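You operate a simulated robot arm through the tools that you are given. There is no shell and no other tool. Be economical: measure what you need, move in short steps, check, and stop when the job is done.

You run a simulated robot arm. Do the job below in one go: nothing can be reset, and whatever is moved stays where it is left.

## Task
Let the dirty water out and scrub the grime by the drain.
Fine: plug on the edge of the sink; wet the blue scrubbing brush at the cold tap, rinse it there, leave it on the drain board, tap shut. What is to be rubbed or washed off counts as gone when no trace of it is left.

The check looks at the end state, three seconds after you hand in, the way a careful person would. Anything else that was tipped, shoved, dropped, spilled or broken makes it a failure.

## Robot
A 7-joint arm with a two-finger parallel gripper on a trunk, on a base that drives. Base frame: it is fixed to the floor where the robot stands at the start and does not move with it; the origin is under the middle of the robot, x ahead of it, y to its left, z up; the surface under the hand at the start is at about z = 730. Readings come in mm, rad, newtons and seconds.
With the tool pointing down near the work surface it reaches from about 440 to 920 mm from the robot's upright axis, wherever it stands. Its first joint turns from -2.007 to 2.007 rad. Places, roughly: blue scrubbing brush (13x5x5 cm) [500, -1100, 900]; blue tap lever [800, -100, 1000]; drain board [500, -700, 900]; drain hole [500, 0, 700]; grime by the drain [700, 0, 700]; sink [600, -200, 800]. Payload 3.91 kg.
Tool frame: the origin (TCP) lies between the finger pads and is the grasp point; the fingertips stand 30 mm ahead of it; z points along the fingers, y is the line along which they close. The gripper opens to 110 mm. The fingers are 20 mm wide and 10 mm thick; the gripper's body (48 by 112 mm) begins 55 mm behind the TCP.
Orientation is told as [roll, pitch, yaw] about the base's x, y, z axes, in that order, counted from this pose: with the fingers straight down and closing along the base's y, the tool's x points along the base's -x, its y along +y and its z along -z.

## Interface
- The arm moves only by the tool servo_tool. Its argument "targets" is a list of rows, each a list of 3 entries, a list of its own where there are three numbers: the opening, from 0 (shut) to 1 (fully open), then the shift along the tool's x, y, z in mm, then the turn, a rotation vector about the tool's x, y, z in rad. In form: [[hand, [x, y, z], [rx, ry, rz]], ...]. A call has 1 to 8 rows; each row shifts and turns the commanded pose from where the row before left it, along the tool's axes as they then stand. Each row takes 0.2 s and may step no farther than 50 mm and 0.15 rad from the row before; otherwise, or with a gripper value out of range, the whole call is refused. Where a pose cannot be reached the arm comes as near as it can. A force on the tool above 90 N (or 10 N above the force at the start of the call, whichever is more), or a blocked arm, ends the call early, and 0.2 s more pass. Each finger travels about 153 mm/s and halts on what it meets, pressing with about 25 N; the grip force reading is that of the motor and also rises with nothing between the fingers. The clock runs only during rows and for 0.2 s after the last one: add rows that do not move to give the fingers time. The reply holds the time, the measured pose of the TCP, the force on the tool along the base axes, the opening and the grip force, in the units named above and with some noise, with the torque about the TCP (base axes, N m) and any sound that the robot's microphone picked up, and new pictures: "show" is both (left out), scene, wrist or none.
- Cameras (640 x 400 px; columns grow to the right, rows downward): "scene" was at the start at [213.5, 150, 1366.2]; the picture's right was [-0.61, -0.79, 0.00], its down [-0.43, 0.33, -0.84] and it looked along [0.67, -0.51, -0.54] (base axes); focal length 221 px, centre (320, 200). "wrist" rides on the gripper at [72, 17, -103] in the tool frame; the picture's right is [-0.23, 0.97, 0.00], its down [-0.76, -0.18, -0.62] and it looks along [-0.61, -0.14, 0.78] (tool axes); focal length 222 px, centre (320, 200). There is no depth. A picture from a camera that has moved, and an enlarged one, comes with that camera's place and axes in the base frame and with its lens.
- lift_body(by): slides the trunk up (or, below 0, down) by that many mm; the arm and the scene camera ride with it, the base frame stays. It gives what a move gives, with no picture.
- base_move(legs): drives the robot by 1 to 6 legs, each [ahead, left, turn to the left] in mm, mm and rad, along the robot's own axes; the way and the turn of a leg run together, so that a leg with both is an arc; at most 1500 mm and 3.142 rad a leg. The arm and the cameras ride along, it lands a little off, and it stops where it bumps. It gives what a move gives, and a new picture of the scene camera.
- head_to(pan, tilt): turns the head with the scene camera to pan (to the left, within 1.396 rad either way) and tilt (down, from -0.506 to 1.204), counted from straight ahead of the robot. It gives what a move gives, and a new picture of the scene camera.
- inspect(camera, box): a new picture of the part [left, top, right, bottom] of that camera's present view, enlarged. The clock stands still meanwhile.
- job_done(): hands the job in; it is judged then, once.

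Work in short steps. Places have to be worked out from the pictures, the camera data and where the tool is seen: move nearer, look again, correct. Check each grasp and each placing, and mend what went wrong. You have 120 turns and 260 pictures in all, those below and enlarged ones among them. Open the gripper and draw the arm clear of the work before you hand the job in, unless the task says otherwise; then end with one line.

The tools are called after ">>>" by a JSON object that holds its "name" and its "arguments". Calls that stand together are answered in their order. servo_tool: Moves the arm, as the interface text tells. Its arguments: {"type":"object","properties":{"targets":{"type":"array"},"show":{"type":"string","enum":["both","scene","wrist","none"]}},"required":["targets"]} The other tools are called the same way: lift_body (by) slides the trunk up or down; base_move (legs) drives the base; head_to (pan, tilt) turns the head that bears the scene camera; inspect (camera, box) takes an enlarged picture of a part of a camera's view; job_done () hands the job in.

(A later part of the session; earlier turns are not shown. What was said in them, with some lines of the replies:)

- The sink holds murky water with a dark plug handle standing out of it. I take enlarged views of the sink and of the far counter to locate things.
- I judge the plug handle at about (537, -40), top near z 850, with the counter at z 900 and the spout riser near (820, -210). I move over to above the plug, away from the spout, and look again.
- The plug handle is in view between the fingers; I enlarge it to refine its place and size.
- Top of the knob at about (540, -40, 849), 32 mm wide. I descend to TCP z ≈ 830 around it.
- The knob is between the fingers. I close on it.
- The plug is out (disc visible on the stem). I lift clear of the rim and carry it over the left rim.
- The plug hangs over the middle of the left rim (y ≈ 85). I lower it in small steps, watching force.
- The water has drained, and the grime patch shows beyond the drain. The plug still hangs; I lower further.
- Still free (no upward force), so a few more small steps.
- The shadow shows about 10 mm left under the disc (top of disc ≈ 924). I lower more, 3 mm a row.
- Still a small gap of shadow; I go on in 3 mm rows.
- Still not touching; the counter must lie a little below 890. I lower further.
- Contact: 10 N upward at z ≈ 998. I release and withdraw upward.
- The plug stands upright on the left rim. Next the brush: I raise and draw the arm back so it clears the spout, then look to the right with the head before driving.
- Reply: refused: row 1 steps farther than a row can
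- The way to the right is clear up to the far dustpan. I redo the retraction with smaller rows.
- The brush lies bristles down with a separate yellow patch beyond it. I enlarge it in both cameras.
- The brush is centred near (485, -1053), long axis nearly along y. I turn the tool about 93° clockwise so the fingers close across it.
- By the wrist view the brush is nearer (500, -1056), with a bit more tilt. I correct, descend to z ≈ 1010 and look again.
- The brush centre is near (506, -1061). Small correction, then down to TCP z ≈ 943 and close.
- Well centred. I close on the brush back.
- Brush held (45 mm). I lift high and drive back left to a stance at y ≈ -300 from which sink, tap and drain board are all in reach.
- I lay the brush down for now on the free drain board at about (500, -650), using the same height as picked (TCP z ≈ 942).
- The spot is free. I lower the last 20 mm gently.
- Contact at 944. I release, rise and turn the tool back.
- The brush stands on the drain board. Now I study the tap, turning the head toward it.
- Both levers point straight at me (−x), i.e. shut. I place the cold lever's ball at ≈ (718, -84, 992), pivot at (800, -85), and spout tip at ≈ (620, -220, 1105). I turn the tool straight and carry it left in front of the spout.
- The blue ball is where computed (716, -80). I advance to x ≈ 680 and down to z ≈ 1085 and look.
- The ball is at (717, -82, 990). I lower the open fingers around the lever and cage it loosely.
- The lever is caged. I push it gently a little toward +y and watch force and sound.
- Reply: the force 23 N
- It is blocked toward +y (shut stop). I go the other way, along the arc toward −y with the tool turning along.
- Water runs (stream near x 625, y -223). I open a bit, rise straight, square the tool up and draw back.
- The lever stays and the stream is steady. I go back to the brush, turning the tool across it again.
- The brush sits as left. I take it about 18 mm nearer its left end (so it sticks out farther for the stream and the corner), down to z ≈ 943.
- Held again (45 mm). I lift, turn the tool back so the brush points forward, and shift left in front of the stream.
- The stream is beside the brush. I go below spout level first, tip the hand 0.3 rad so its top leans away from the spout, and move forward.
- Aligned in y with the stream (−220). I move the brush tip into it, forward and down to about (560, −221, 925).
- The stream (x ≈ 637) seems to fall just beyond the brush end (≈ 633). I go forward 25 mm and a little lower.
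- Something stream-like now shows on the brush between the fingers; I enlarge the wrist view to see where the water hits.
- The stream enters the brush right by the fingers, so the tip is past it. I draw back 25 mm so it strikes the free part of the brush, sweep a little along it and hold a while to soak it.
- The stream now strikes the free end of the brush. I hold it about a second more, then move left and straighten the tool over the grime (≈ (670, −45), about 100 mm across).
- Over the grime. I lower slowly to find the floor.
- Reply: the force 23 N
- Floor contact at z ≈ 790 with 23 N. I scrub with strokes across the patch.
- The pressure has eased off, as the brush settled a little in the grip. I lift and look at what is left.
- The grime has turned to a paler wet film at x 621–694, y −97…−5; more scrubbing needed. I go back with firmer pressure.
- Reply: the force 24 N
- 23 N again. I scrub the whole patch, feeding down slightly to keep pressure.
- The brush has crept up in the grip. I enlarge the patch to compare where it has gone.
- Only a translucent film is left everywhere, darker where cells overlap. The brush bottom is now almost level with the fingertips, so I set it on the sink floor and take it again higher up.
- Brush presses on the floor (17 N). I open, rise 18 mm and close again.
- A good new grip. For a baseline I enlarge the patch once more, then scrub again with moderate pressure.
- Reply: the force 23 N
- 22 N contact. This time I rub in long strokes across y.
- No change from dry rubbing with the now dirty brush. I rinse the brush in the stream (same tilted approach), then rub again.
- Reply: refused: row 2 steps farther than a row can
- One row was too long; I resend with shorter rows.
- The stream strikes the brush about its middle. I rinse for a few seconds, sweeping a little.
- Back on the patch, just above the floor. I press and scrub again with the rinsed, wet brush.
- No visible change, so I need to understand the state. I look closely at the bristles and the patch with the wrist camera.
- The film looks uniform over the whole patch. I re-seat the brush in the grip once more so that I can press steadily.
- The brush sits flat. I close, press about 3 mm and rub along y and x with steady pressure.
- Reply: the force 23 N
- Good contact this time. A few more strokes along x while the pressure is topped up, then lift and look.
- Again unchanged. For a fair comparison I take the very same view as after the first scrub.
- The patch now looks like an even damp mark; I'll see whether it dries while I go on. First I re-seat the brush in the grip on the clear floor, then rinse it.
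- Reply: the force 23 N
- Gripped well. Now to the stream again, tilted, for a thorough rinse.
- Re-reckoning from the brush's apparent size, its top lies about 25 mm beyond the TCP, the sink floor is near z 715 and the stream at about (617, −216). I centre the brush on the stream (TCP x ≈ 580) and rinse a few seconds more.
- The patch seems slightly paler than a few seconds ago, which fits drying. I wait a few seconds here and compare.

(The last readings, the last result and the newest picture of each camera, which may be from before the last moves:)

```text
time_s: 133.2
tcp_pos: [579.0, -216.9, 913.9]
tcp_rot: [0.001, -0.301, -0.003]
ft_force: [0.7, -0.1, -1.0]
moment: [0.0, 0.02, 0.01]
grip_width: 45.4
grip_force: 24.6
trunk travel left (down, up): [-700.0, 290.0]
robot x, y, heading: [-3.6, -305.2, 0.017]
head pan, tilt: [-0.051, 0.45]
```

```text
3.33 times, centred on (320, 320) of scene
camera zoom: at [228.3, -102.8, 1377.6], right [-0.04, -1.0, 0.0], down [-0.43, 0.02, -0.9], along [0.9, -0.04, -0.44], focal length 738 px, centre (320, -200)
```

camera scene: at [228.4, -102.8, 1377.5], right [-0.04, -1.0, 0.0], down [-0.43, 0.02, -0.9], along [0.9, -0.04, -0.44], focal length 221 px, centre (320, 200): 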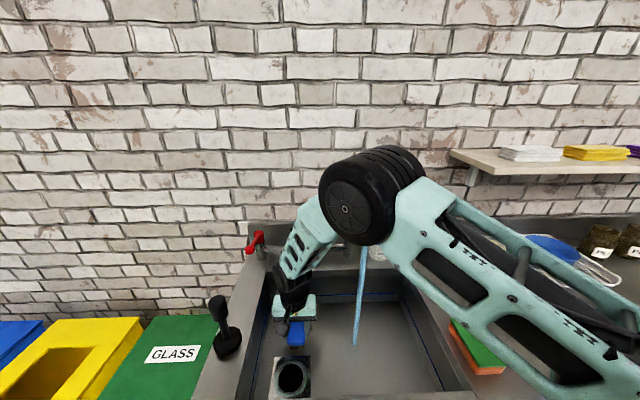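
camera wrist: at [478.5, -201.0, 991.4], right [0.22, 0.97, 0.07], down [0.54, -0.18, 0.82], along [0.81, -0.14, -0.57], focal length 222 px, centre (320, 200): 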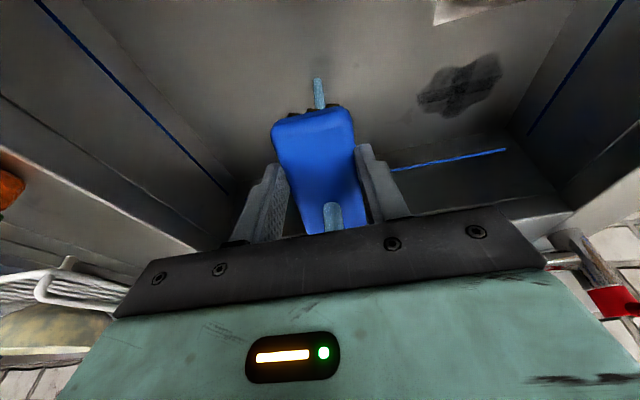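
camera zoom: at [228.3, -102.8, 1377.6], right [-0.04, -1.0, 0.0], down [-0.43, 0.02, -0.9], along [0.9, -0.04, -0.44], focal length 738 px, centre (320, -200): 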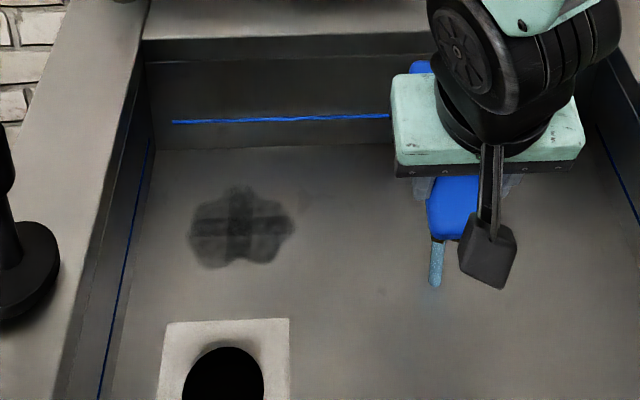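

The corners may be a touch paler. I take a larger view as a reference and then compare after the rest of the work.

>>> {"name": "inspect", "arguments": {"camera": "scene", "box": [280, 302, 320, 334]}}

```text
12.50 times, centred on (300, 318) of scene
camera zoom: at [228.3, -102.8, 1377.6], right [-0.04, -1.0, 0.0], down [-0.43, 0.02, -0.9], along [0.9, -0.04, -0.44], focal length 2767 px, centre (570, -1275)
```

zoom: 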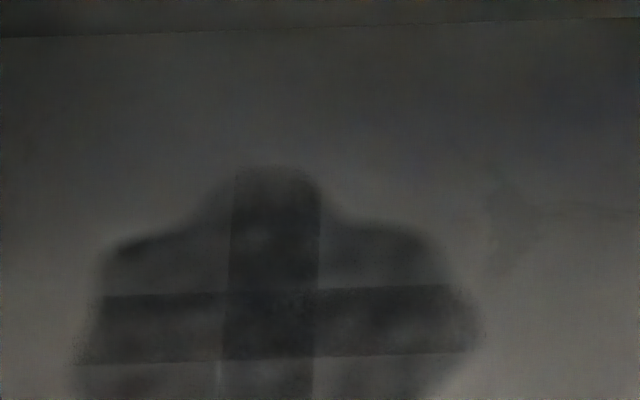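

Relative to the floor the mark has clearly paled since t = 116 s, so it is drying damp. I go on: draw the rinsed brush out of the stream, let it drip over the sink, and straighten the tool.

>>> {"name": "servo_tool", "arguments": {"targets": [[0.2, [37, 0, -11], [0, 0, 0]], [0.2, [0, 0, -45], [0, 0, 0]], [0.2, [0, 0, -45], [0, 0, 0]], [0.2, [0, 0, -30], [0, 0, 0]], [0.2, [0, 0, 0], [0, 0, 0]], [0.2, [0, 0, 0], [0, 0, 0]], [0.2, [0, 0, 0], [0, 0, 0]], [0.2, [0, 0, 0], [0, 0, 0]]], "show": "scene"}}

>>> {"name": "servo_tool", "arguments": {"targets": [[0.2, [0, 0, 0], [0, 0, 0]], [0.2, [0, 0, 0], [0, 0, 0]], [0.2, [0, 0, 0], [0, 0, 0]], [0.2, [0, 0, 0], [0, 0, 0]], [0.2, [0, 0, 0], [0, 0, 0]], [0.2, [20, 0, -6], [0, 0.15, 0]], [0.2, [0, 0, 0], [0, 0.15, 0]], [0.2, [0, 0, -40], [0, 0, 0]]], "show": "none"}}

```text
time_s: 135.0
tcp_pos: [503.5, -216.2, 1030.5]
tcp_rot: [0.001, -0.301, -0.001]
ft_force: [-0.6, 0.1, -1.2]
moment: [0.02, 0.05, 0.0]
grip_width: 45.2
grip_force: 25.2
trunk travel left (down, up): [-700.0, 290.0]
robot x, y, heading: [-2.2, -302.9, 0.009]
head pan, tilt: [-0.051, 0.45]
camera scene: at [228.3, -102.8, 1377.6], right [-0.04, -1.0, 0.0], down [-0.43, 0.02, -0.9], along [0.9, -0.04, -0.44], focal length 221 px, centre (320, 200)
```

scene: 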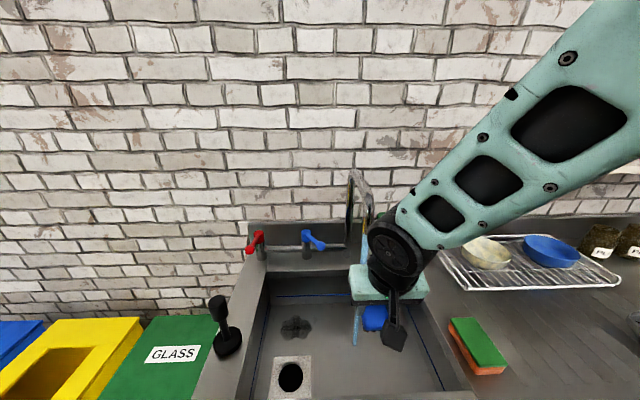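

```text
time_s: 136.8
tcp_pos: [482.4, -216.2, 1070.0]
tcp_rot: [-0.001, 0.001, -0.003]
ft_force: [0.2, 0.7, -0.7]
moment: [-0.02, 0.08, -0.01]
grip_width: 45.4
grip_force: 24.9
trunk travel left (down, up): [-700.0, 290.0]
robot x, y, heading: [-4.5, -304.4, 0.01]
head pan, tilt: [-0.051, 0.45]
```

I compare the patch again with the same view.

>>> {"name": "inspect", "arguments": {"camera": "scene", "box": [280, 302, 320, 334]}}

>>> {"name": "inspect", "arguments": {"camera": "scene", "box": [240, 260, 400, 380]}}

```text
12.50 times, centred on (300, 318) of scene
camera zoom: at [228.4, -102.5, 1377.4], right [-0.04, -1.0, 0.0], down [-0.44, 0.02, -0.9], along [0.9, -0.04, -0.44], focal length 2767 px, centre (570, -1275)
```

zoom: 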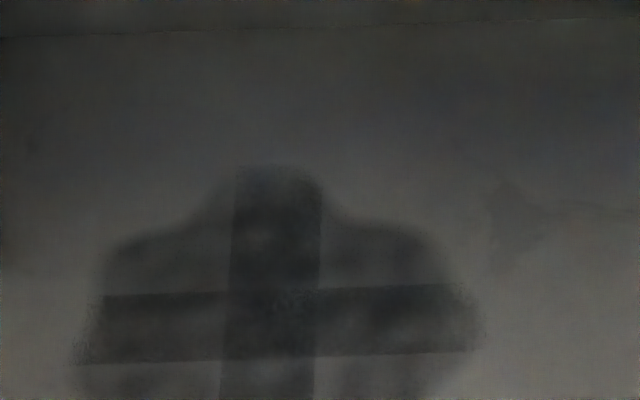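

```text
3.33 times, centred on (320, 320) of scene
camera zoom: at [228.4, -102.5, 1377.4], right [-0.04, -1.0, 0.0], down [-0.44, 0.02, -0.9], along [0.9, -0.04, -0.44], focal length 738 px, centre (320, -200)
```

zoom: 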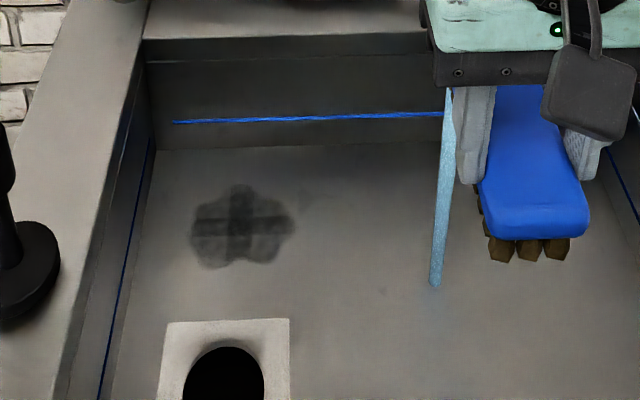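

The mark keeps fading. I carry the brush over to the drain board.

>>> {"name": "servo_tool", "arguments": {"targets": [[0.2, [0, -40, -25], [0, 0, 0]], [0.2, [0, -50, 0], [0, 0, 0]], [0.2, [0, -50, 0], [0, 0, 0]], [0.2, [0, -50, 0], [0, 0, 0]], [0.2, [0, -50, 0], [0, 0, 0]], [0.2, [0, -50, 0], [0, 0, 0]], [0.2, [0, -50, 0], [0, 0, 0]], [0.2, [0, -50, 0], [0, 0, 0]]], "show": "none"}}

>>> {"name": "head_to", "arguments": {"pan": -0.6, "tilt": 0.6}}

>>> {"name": "servo_tool", "arguments": {"targets": [[0.2, [0, -45, 0], [0, 0, 0]], [0.2, [0, 0, 50], [0, 0, 0]], [0.2, [0, 0, 45], [0, 0, 0]], [0.2, [0, 0, 0], [0, 0, 0]]], "show": "both"}}

```text
time_s: 138.6
tcp_pos: [483.9, -608.5, 1095.5]
tcp_rot: [-0.003, 0.0, 0.001]
ft_force: [-0.3, 0.7, -1.3]
moment: [-0.03, -0.02, 0.06]
grip_width: 45.3
grip_force: 25.3
trunk travel left (down, up): [-700.0, 290.0]
robot x, y, heading: [-5.7, -307.2, 0.008]
head pan, tilt: [-0.051, 0.45]
```

```text
time_s: 139.6
tcp_pos: [483.9, -606.6, 1095.9]
tcp_rot: [0.0, 0.0, -0.004]
ft_force: [0.7, -0.9, -1.6]
moment: [0.03, 0.03, -0.03]
grip_width: 45.3
grip_force: 25.3
trunk travel left (down, up): [-700.0, 290.0]
robot x, y, heading: [0.1, -304.8, 0.014]
head pan, tilt: [-0.6, 0.6]
camera scene: at [210.0, -148.3, 1364.0], right [-0.55, -0.83, 0.0], down [-0.47, 0.31, -0.83], along [0.69, -0.46, -0.56], focal length 221 px, centre (320, 200)
```

scene: 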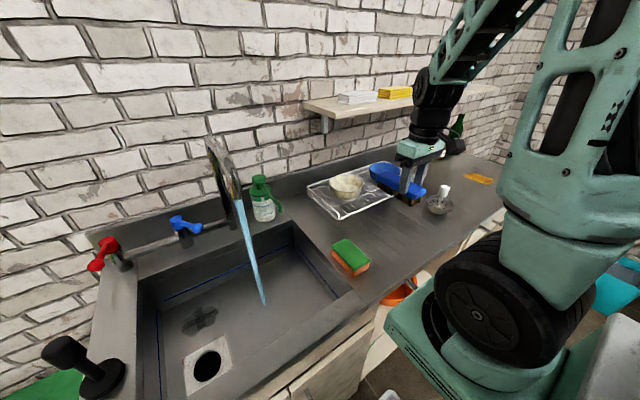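

```text
time_s: 140.6
tcp_pos: [482.5, -653.8, 998.8]
tcp_rot: [0.0, -0.002, -0.001]
ft_force: [1.1, 0.3, -0.8]
moment: [-0.01, 0.04, 0.03]
grip_width: 45.5
grip_force: 24.8
trunk travel left (down, up): [-700.0, 290.0]
robot x, y, heading: [-4.4, -306.9, 0.011]
head pan, tilt: [-0.6, 0.6]
camera scene: at [209.8, -148.3, 1364.0], right [-0.56, -0.83, 0.0], down [-0.47, 0.31, -0.83], along [0.69, -0.46, -0.56], focal length 221 px, centre (320, 200)
camera wrist: at [409.5, -637.8, 1100.7], right [0.23, 0.97, 0.0], down [0.76, -0.18, 0.62], along [0.61, -0.14, -0.78], focal length 222 px, centre (320, 200)
```

scene: 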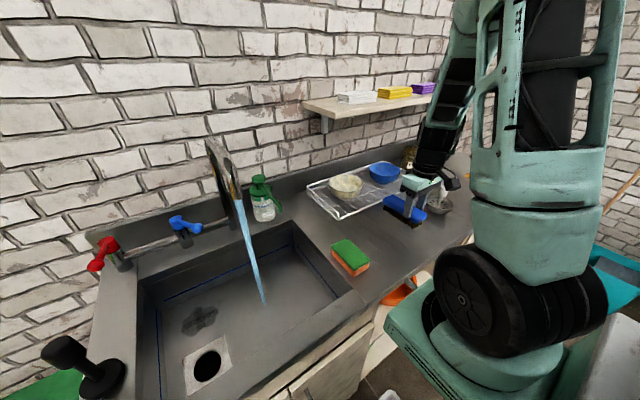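
wrist: 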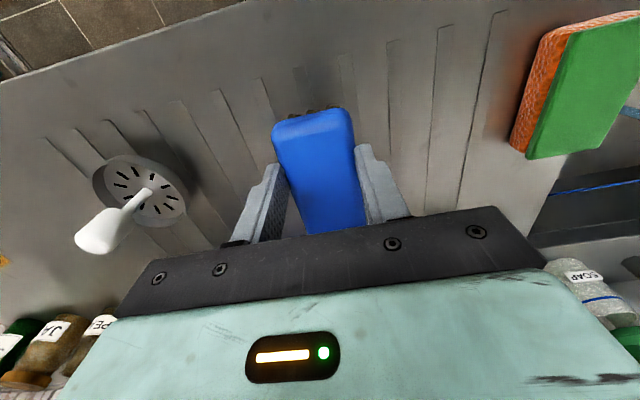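

Over the grooved board, clear of rack, strainer and sponge. I lower the brush onto it.

>>> {"name": "servo_tool", "arguments": {"targets": [[0.2, [0, 0, 35], [0, 0, 0]], [0.2, [0, 0, 12], [0, 0, 0]], [0.2, [0, 0, 5], [0, 0, 0]], [0.2, [0, 0, 3], [0, 0, 0]], [0.2, [0, 0, 0], [0, 0, 0]]], "show": "none"}}

```text
time_s: 141.8
tcp_pos: [483.9, -652.2, 943.8]
tcp_rot: [0.0, 0.001, -0.003]
ft_force: [0.0, 0.5, -1.4]
moment: [0.05, 0.03, 0.0]
grip_width: 45.3
grip_force: 24.9
trunk travel left (down, up): [-700.0, 290.0]
robot x, y, heading: [-7.2, -302.0, 0.011]
head pan, tilt: [-0.6, 0.6]
```

>>> {"name": "servo_tool", "arguments": {"targets": [[0.2, [0, 0, 2], [0, 0, 0]], [0.2, [0, 0, 2], [0, 0, 0]], [0.2, [0, 0, 0], [0, 0, 0]]], "show": "none"}}

```text
time_s: 142.6
tcp_pos: [483.1, -652.9, 939.9]
tcp_rot: [-0.001, -0.001, 0.0]
ft_force: [-1.1, -0.5, 9.7]
moment: [0.16, -0.55, -0.01]
grip_width: 45.3
grip_force: 24.8
trunk travel left (down, up): [-700.0, 290.0]
robot x, y, heading: [-5.1, -307.4, 0.012]
head pan, tilt: [-0.6, 0.6]
```

The brush rests on the board (9.7 N). Before letting go I check the patch once more.

>>> {"name": "inspect", "arguments": {"camera": "scene", "box": [160, 290, 260, 350]}}

```text
6.40 times, centred on (210, 320) of scene
camera zoom: at [209.5, -148.2, 1364.2], right [-0.56, -0.83, 0.0], down [-0.47, 0.31, -0.83], along [0.69, -0.46, -0.56], focal length 1417 px, centre (1024, -568)
```

zoom: 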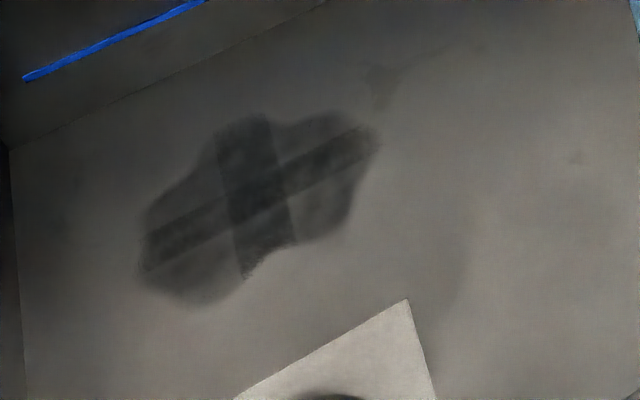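

The mark keeps fading at its edges. I release the brush, rise and head for the tap lever.

>>> {"name": "servo_tool", "arguments": {"targets": [[0.7, [0, 0, -1], [0, 0, 0]], [0.7, [0, 0, 0], [0, 0, 0]], [0.7, [0, 0, -40], [0, 0, 0]], [0.7, [0, 0, -50], [0, 0, 0]], [0.7, [0, 0, -50], [0, 0, 0]], [0.7, [0, 0, -50], [0, 0, 0]], [0.7, [0, 0, -50], [0, 0, 0]], [0.5, [0, 50, 0], [0, 0, 0]]], "show": "wrist"}}

>>> {"name": "servo_tool", "arguments": {"targets": [[0.5, [0, 50, 0], [0, 0, 0]], [0.5, [0, 50, 0], [0, 0, 0]], [0.5, [0, 50, 0], [0, 0, 0]], [0.5, [0, 50, 0], [0, 0, 0]], [0.5, [0, 50, 0], [0, 0, 0]], [0.5, [0, 50, 0], [0, 0, 0]], [0.5, [0, 50, 0], [0, 0, 0]], [0.5, [0, 50, 0], [0, 0, 0]]], "show": "none"}}

>>> {"name": "head_to", "arguments": {"pan": -0.05, "tilt": 0.45}}

```text
time_s: 144.3
tcp_pos: [483.8, -602.4, 1179.3]
tcp_rot: [0.001, 0.0, -0.004]
ft_force: [-0.6, 0.4, -0.1]
moment: [0.03, 0.0, 0.01]
grip_width: 55.1
grip_force: 0.0
trunk travel left (down, up): [-700.0, 290.0]
robot x, y, heading: [-0.7, -303.6, 0.011]
head pan, tilt: [-0.6, 0.6]
camera wrist: at [410.8, -586.7, 1282.2], right [0.23, 0.97, 0.0], down [0.76, -0.18, 0.62], along [0.61, -0.14, -0.78], focal length 222 px, centre (320, 200)
```

wrist: 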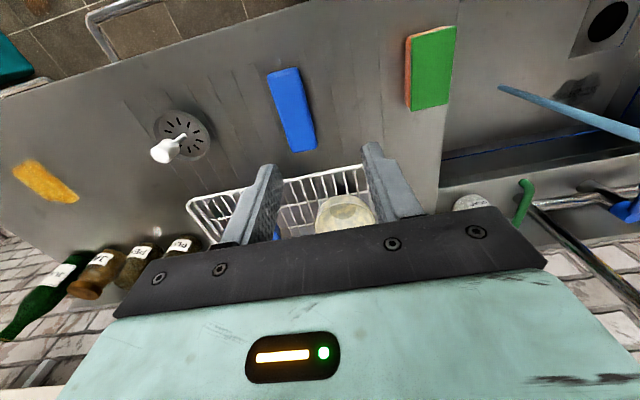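

```text
time_s: 146.2
tcp_pos: [483.7, -200.5, 1181.2]
tcp_rot: [0.001, 0.001, -0.004]
ft_force: [0.2, 0.0, 0.1]
moment: [0.0, -0.02, 0.02]
grip_width: 55.0
grip_force: 0.0
trunk travel left (down, up): [-700.0, 290.0]
robot x, y, heading: [-4.2, -301.6, 0.014]
head pan, tilt: [-0.6, 0.6]
```

```text
time_s: 147.1
tcp_pos: [483.1, -200.2, 1181.0]
tcp_rot: [0.001, 0.001, -0.002]
ft_force: [-0.8, -0.5, 0.0]
moment: [-0.02, 0.01, -0.04]
grip_width: 55.2
grip_force: 0.0
trunk travel left (down, up): [-700.0, 290.0]
robot x, y, heading: [-2.6, -303.3, 0.016]
head pan, tilt: [-0.051, 0.45]
camera scene: at [228.2, -102.9, 1377.6], right [-0.04, -1.0, 0.0], down [-0.44, 0.02, -0.9], along [0.9, -0.04, -0.44], focal length 221 px, centre (320, 200)
```

scene: 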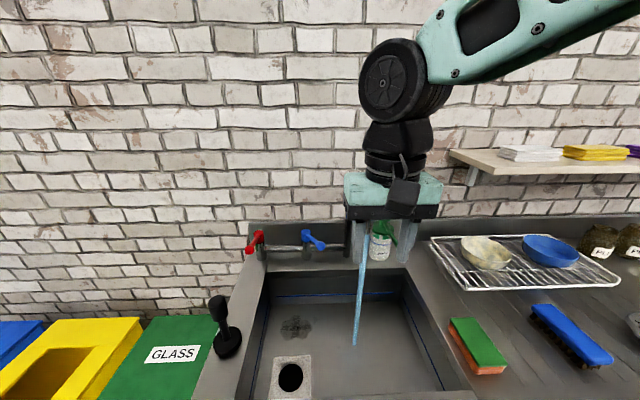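

The brush stands on the board and the damp mark is nearly gone. I go on to the lever, which was left at about (733, −125).

>>> {"name": "servo_tool", "arguments": {"targets": [[0.5, [0, 50, 0], [0, 0, 0]], [0.5, [0, 50, 0], [0, 0, 0]], [0.5, [0, 20, 0], [0, 0, 0]], [0.5, [-50, 0, 0], [0, 0, 0]], [0.5, [-50, 0, 0], [0, 0, 0]], [0.5, [-50, 0, 0], [0, 0, 0]], [0.5, [-50, 0, 0], [0, 0, 0]], [0.5, [0, 0, 0], [0, 0, 0]]], "show": "none"}}

>>> {"name": "servo_tool", "arguments": {"targets": [[0.55, [-25, -22, 0], [0, 0, 0]], [0.55, [-24, -22, 0], [0, 0, 0]], [0.55, [0, 0, 20], [0, 0, -0.145]], [0.55, [0, 0, 20], [0, 0, -0.145]], [0.55, [0, 0, 20], [0, 0, -0.145]], [0.55, [0, 0, 20], [0, 0, -0.145]], [0.55, [0, 0, 20], [0, 0, 0]], [0.55, [0, 0, 0], [0, 0, 0]]], "show": "both"}}

```text
time_s: 148.9
tcp_pos: [684.1, -83.8, 1177.9]
tcp_rot: [0.0, -0.001, -0.002]
ft_force: [-0.7, -0.5, 0.0]
moment: [0.04, 0.0, -0.03]
grip_width: 55.0
grip_force: 0.1
trunk travel left (down, up): [-700.0, 290.0]
robot x, y, heading: [-4.6, -305.4, 0.014]
head pan, tilt: [-0.051, 0.45]
```

```text
time_s: 150.7
tcp_pos: [733.2, -126.7, 1081.0]
tcp_rot: [-0.001, 0.0, 0.578]
ft_force: [0.3, 0.3, 0.9]
moment: [-0.03, -0.01, -0.01]
grip_width: 60.4
grip_force: 0.0
trunk travel left (down, up): [-700.0, 290.0]
robot x, y, heading: [-4.0, -304.9, 0.014]
head pan, tilt: [-0.051, 0.45]
camera scene: at [228.2, -102.8, 1377.6], right [-0.04, -1.0, 0.0], down [-0.43, 0.02, -0.9], along [0.9, -0.04, -0.44], focal length 221 px, centre (320, 200)
camera wrist: at [663.6, -152.6, 1184.1], right [-0.34, 0.94, 0.0], down [0.73, 0.27, 0.62], along [0.59, 0.21, -0.78], focal length 222 px, centre (320, 200)
```

scene: 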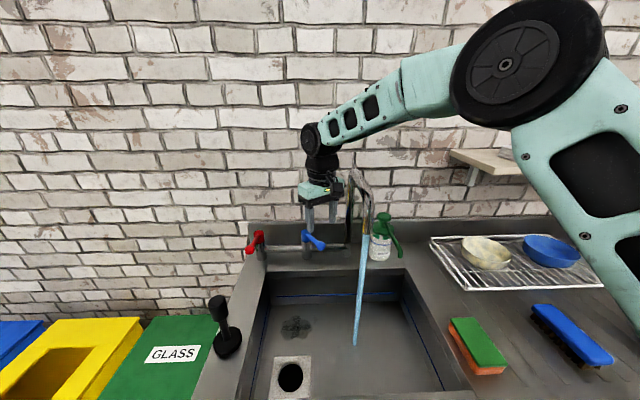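
wrist: 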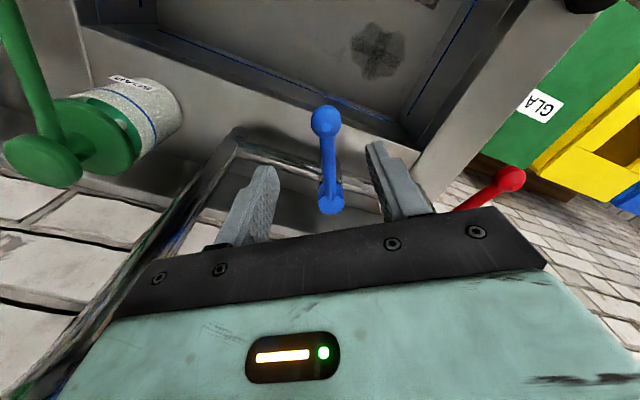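

The lever lies straight between the fingers. Before shutting the tap I check the mark from here.

>>> {"name": "inspect", "arguments": {"camera": "wrist", "box": [330, 5, 430, 95]}}

>>> {"name": "servo_tool", "arguments": {"targets": [[0.55, [0, 0, 35], [0, 0, 0]], [0.55, [0, 0, 35], [0, 0, 0]], [0.55, [0, 0, 20], [0, 0, 0]], [0.36, [0, 0, 0], [0, 0, 0]], [0.36, [0, 0, 0], [0, 0, 0]]], "show": "wrist"}}

```text
4.44 times, centred on (380, 50) of wrist
camera zoom: at [663.6, -152.6, 1184.1], right [-0.34, 0.94, 0.0], down [0.73, 0.27, 0.62], along [0.59, 0.21, -0.78], focal length 987 px, centre (53, 867)
```

zoom: 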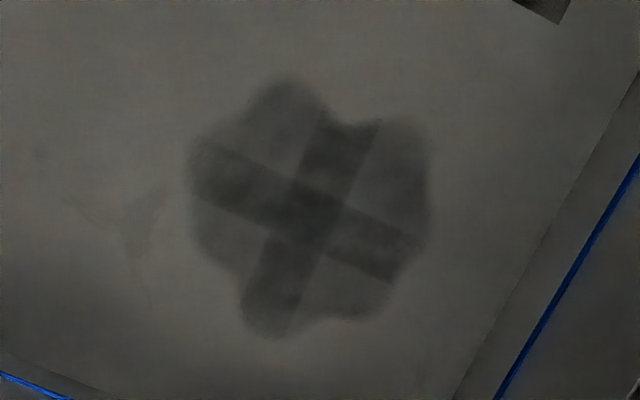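

```text
time_s: 151.9
tcp_pos: [734.3, -125.3, 991.3]
tcp_rot: [-0.001, -0.001, 0.579]
ft_force: [0.4, 0.8, 1.3]
moment: [0.01, 0.03, 0.04]
grip_width: 39.5
grip_force: 0.1
trunk travel left (down, up): [-700.0, 290.0]
robot x, y, heading: [-5.2, -303.7, 0.015]
head pan, tilt: [-0.051, 0.45]
camera wrist: at [663.9, -152.9, 1093.6], right [-0.34, 0.94, 0.0], down [0.73, 0.27, 0.62], along [0.59, 0.21, -0.78], focal length 222 px, centre (320, 200)
```

wrist: 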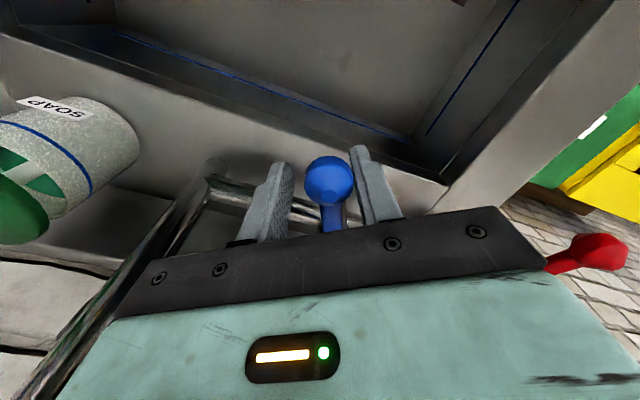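

It is only a faint damp shadow now. The lever is caged; I swing it back along the arc.

>>> {"name": "servo_tool", "arguments": {"targets": [[0.36, [-0.8, 11, 0], [0, 0, 0.145]], [0.36, [-0.8, 11, 0], [0, 0, 0.145]], [0.36, [-0.8, 11, 0], [0, 0, 0.145]], [0.36, [-0.8, 11, 0], [0, 0, 0.145]], [0.36, [0, 5, 0], [0, 0, 0]], [0.36, [0, 4, 0], [0, 0, 0]], [0.36, [0, 0, 0], [0, 0, 0]]], "show": "both"}}

```text
time_s: 153.5
tcp_pos: [721.3, -75.5, 989.6]
tcp_rot: [0.001, 0.001, -0.001]
ft_force: [0.3, -0.4, 0.9]
moment: [0.02, 0.01, -0.02]
grip_width: 39.3
grip_force: 0.0
trunk travel left (down, up): [-700.0, 290.0]
robot x, y, heading: [-4.1, -303.7, 0.01]
head pan, tilt: [-0.051, 0.45]
camera scene: at [228.3, -102.8, 1377.6], right [-0.04, -1.0, 0.0], down [-0.43, 0.02, -0.9], along [0.9, -0.04, -0.44], focal length 221 px, centre (320, 200)
camera wrist: at [648.0, -58.8, 1094.0], right [0.23, 0.97, 0.0], down [0.76, -0.18, 0.62], along [0.61, -0.14, -0.78], focal length 222 px, centre (320, 200)
```

scene: 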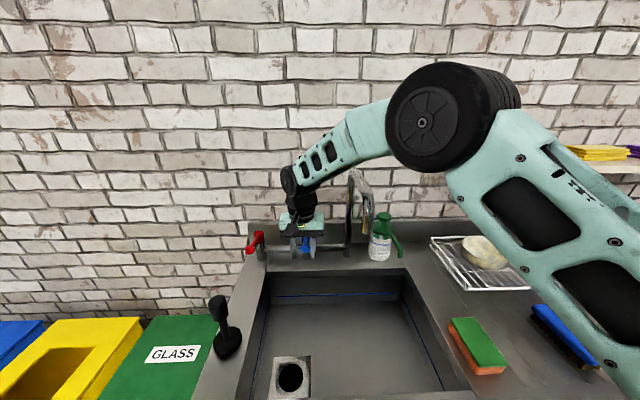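
wrist: 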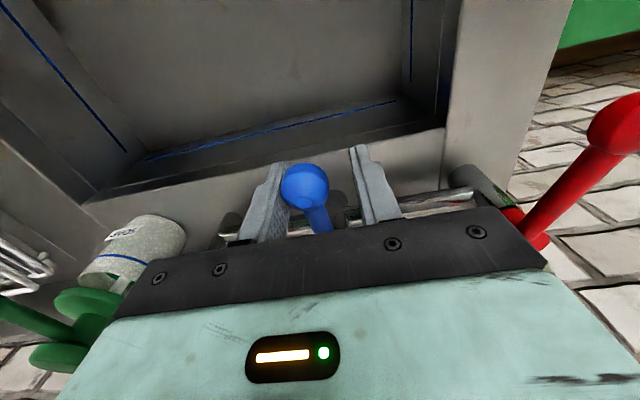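

The stream has stopped and the grime patch is gone without trace. I nudge the lever 3 mm more to be sure it is at its stop.

>>> {"name": "servo_tool", "arguments": {"targets": [[0.36, [0, 3, 0], [0, 0, 0]], [0.36, [0, 2, 0], [0, 0, 0]], [0.36, [0, 0, 0], [0, 0, 0]]], "show": "none"}}

```text
time_s: 154.3
tcp_pos: [722.4, -71.6, 989.5]
tcp_rot: [-0.001, 0.0, -0.002]
ft_force: [-0.8, -6.8, -0.9]
moment: [0.08, 0.1, 0.01]
grip_width: 43.1
grip_force: 3.6
trunk travel left (down, up): [-700.0, 290.0]
robot x, y, heading: [-6.5, -305.8, 0.011]
head pan, tilt: [-0.051, 0.45]
```

It is at the stop. I back off, open, rise and draw the arm clear.

>>> {"name": "servo_tool", "arguments": {"targets": [[0.5, [0, -10, 0], [0, 0, 0]], [0.55, [0, 0, 0], [0, 0, 0]], [0.55, [0, 0, -45], [0, 0, 0]], [0.55, [0, 0, -50], [0, 0, 0]], [0.55, [0, 0, -50], [0, 0, 0]], [0.55, [0, 0, -50], [0, 0, 0]], [0.55, [50, 0, 0], [0, 0, 0]], [0.55, [50, 0, 0], [0, 0, 0]]], "show": "none"}}

>>> {"name": "servo_tool", "arguments": {"targets": [[0.55, [50, 0, 0], [0, 0, 0]], [0.55, [50, 0, 0], [0, 0, 0]], [0.55, [50, 0, 0], [0, 0, 0]], [0.55, [0, 0, 0], [0, 0, 0]]], "show": "both"}}

>>> {"name": "inspect", "arguments": {"camera": "scene", "box": [200, 220, 440, 400]}}

>>> {"name": "inspect", "arguments": {"camera": "scene", "box": [400, 210, 640, 400]}}

```text
time_s: 156.1
tcp_pos: [621.8, -79.9, 1184.7]
tcp_rot: [-0.002, 0.0, -0.001]
ft_force: [0.3, 0.2, -0.6]
moment: [0.0, 0.03, 0.02]
grip_width: 60.8
grip_force: 0.0
trunk travel left (down, up): [-700.0, 290.0]
robot x, y, heading: [-3.1, -307.4, 0.01]
head pan, tilt: [-0.051, 0.45]
```

```text
time_s: 157.1
tcp_pos: [469.4, -79.4, 1185.9]
tcp_rot: [0.0, -0.001, -0.002]
ft_force: [0.0, -0.4, -0.3]
moment: [0.02, 0.03, -0.01]
grip_width: 60.6
grip_force: 0.1
trunk travel left (down, up): [-700.0, 290.0]
robot x, y, heading: [-8.4, -301.4, 0.013]
head pan, tilt: [-0.051, 0.45]
camera scene: at [228.4, -102.8, 1377.6], right [-0.04, -1.0, 0.0], down [-0.43, 0.02, -0.9], along [0.9, -0.04, -0.44], focal length 221 px, centre (320, 200)
camera wrist: at [396.3, -62.9, 1288.4], right [0.23, 0.97, 0.0], down [0.76, -0.18, 0.62], along [0.61, -0.14, -0.78], focal length 222 px, centre (320, 200)
```

scene: 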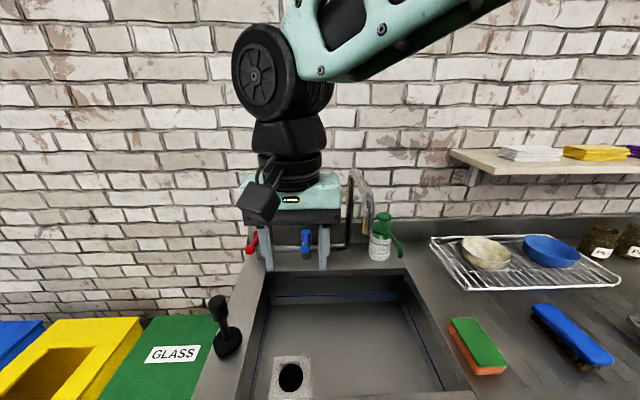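
wrist: 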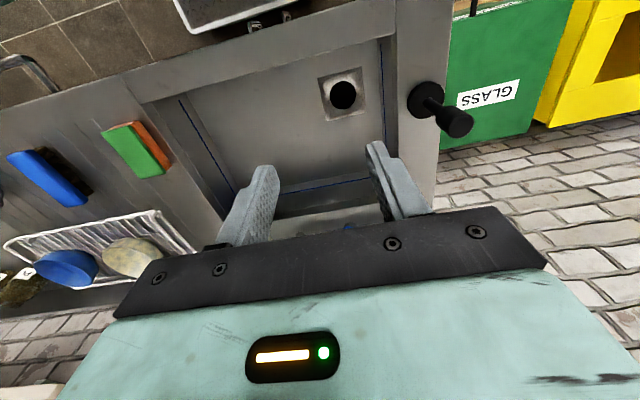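

```text
2.22 times, centred on (320, 310) of scene
camera zoom: at [228.4, -102.8, 1377.6], right [-0.04, -1.0, 0.0], down [-0.43, 0.02, -0.9], along [0.9, -0.04, -0.44], focal length 492 px, centre (320, -44)
```

zoom: 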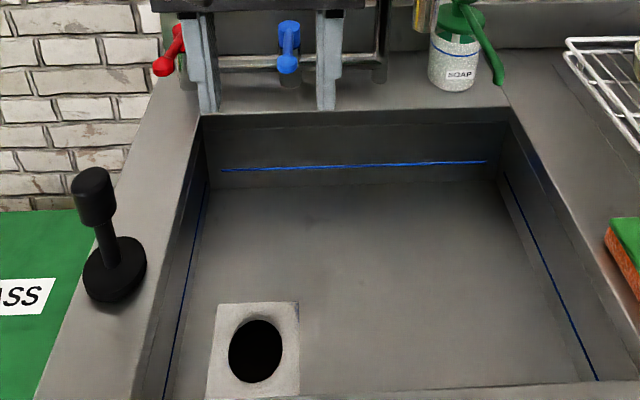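

```text
2.11 times, centred on (520, 305) of scene
camera zoom: at [228.4, -102.8, 1377.6], right [-0.04, -1.0, 0.0], down [-0.43, 0.02, -0.9], along [0.9, -0.04, -0.44], focal length 466 px, centre (-101, -21)
```

zoom: 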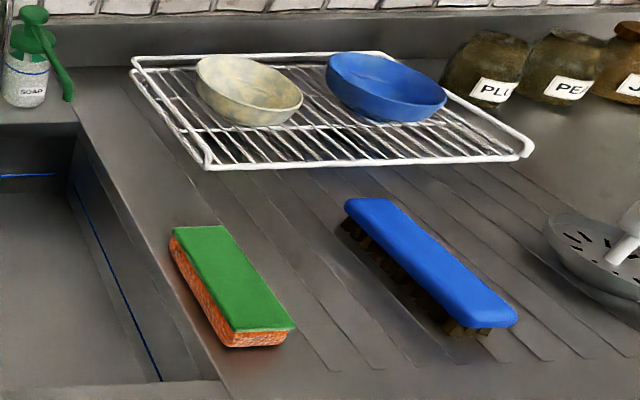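

The sink is empty and clean, the plug is on its rim, the tap is shut, and the brush is rinsed and on the drain board. The gripper is open and the arm is clear, so I hand in.

>>> {"name": "job_done", "arguments": {}}

```text
The job is handed in.
```

The job is handed in: the dirty water is drained, no trace of the grime by the drain shows in the last pictures, the plug stands on the left rim of the sink, the cold tap is shut, and the rinsed blue brush is on the drain board.
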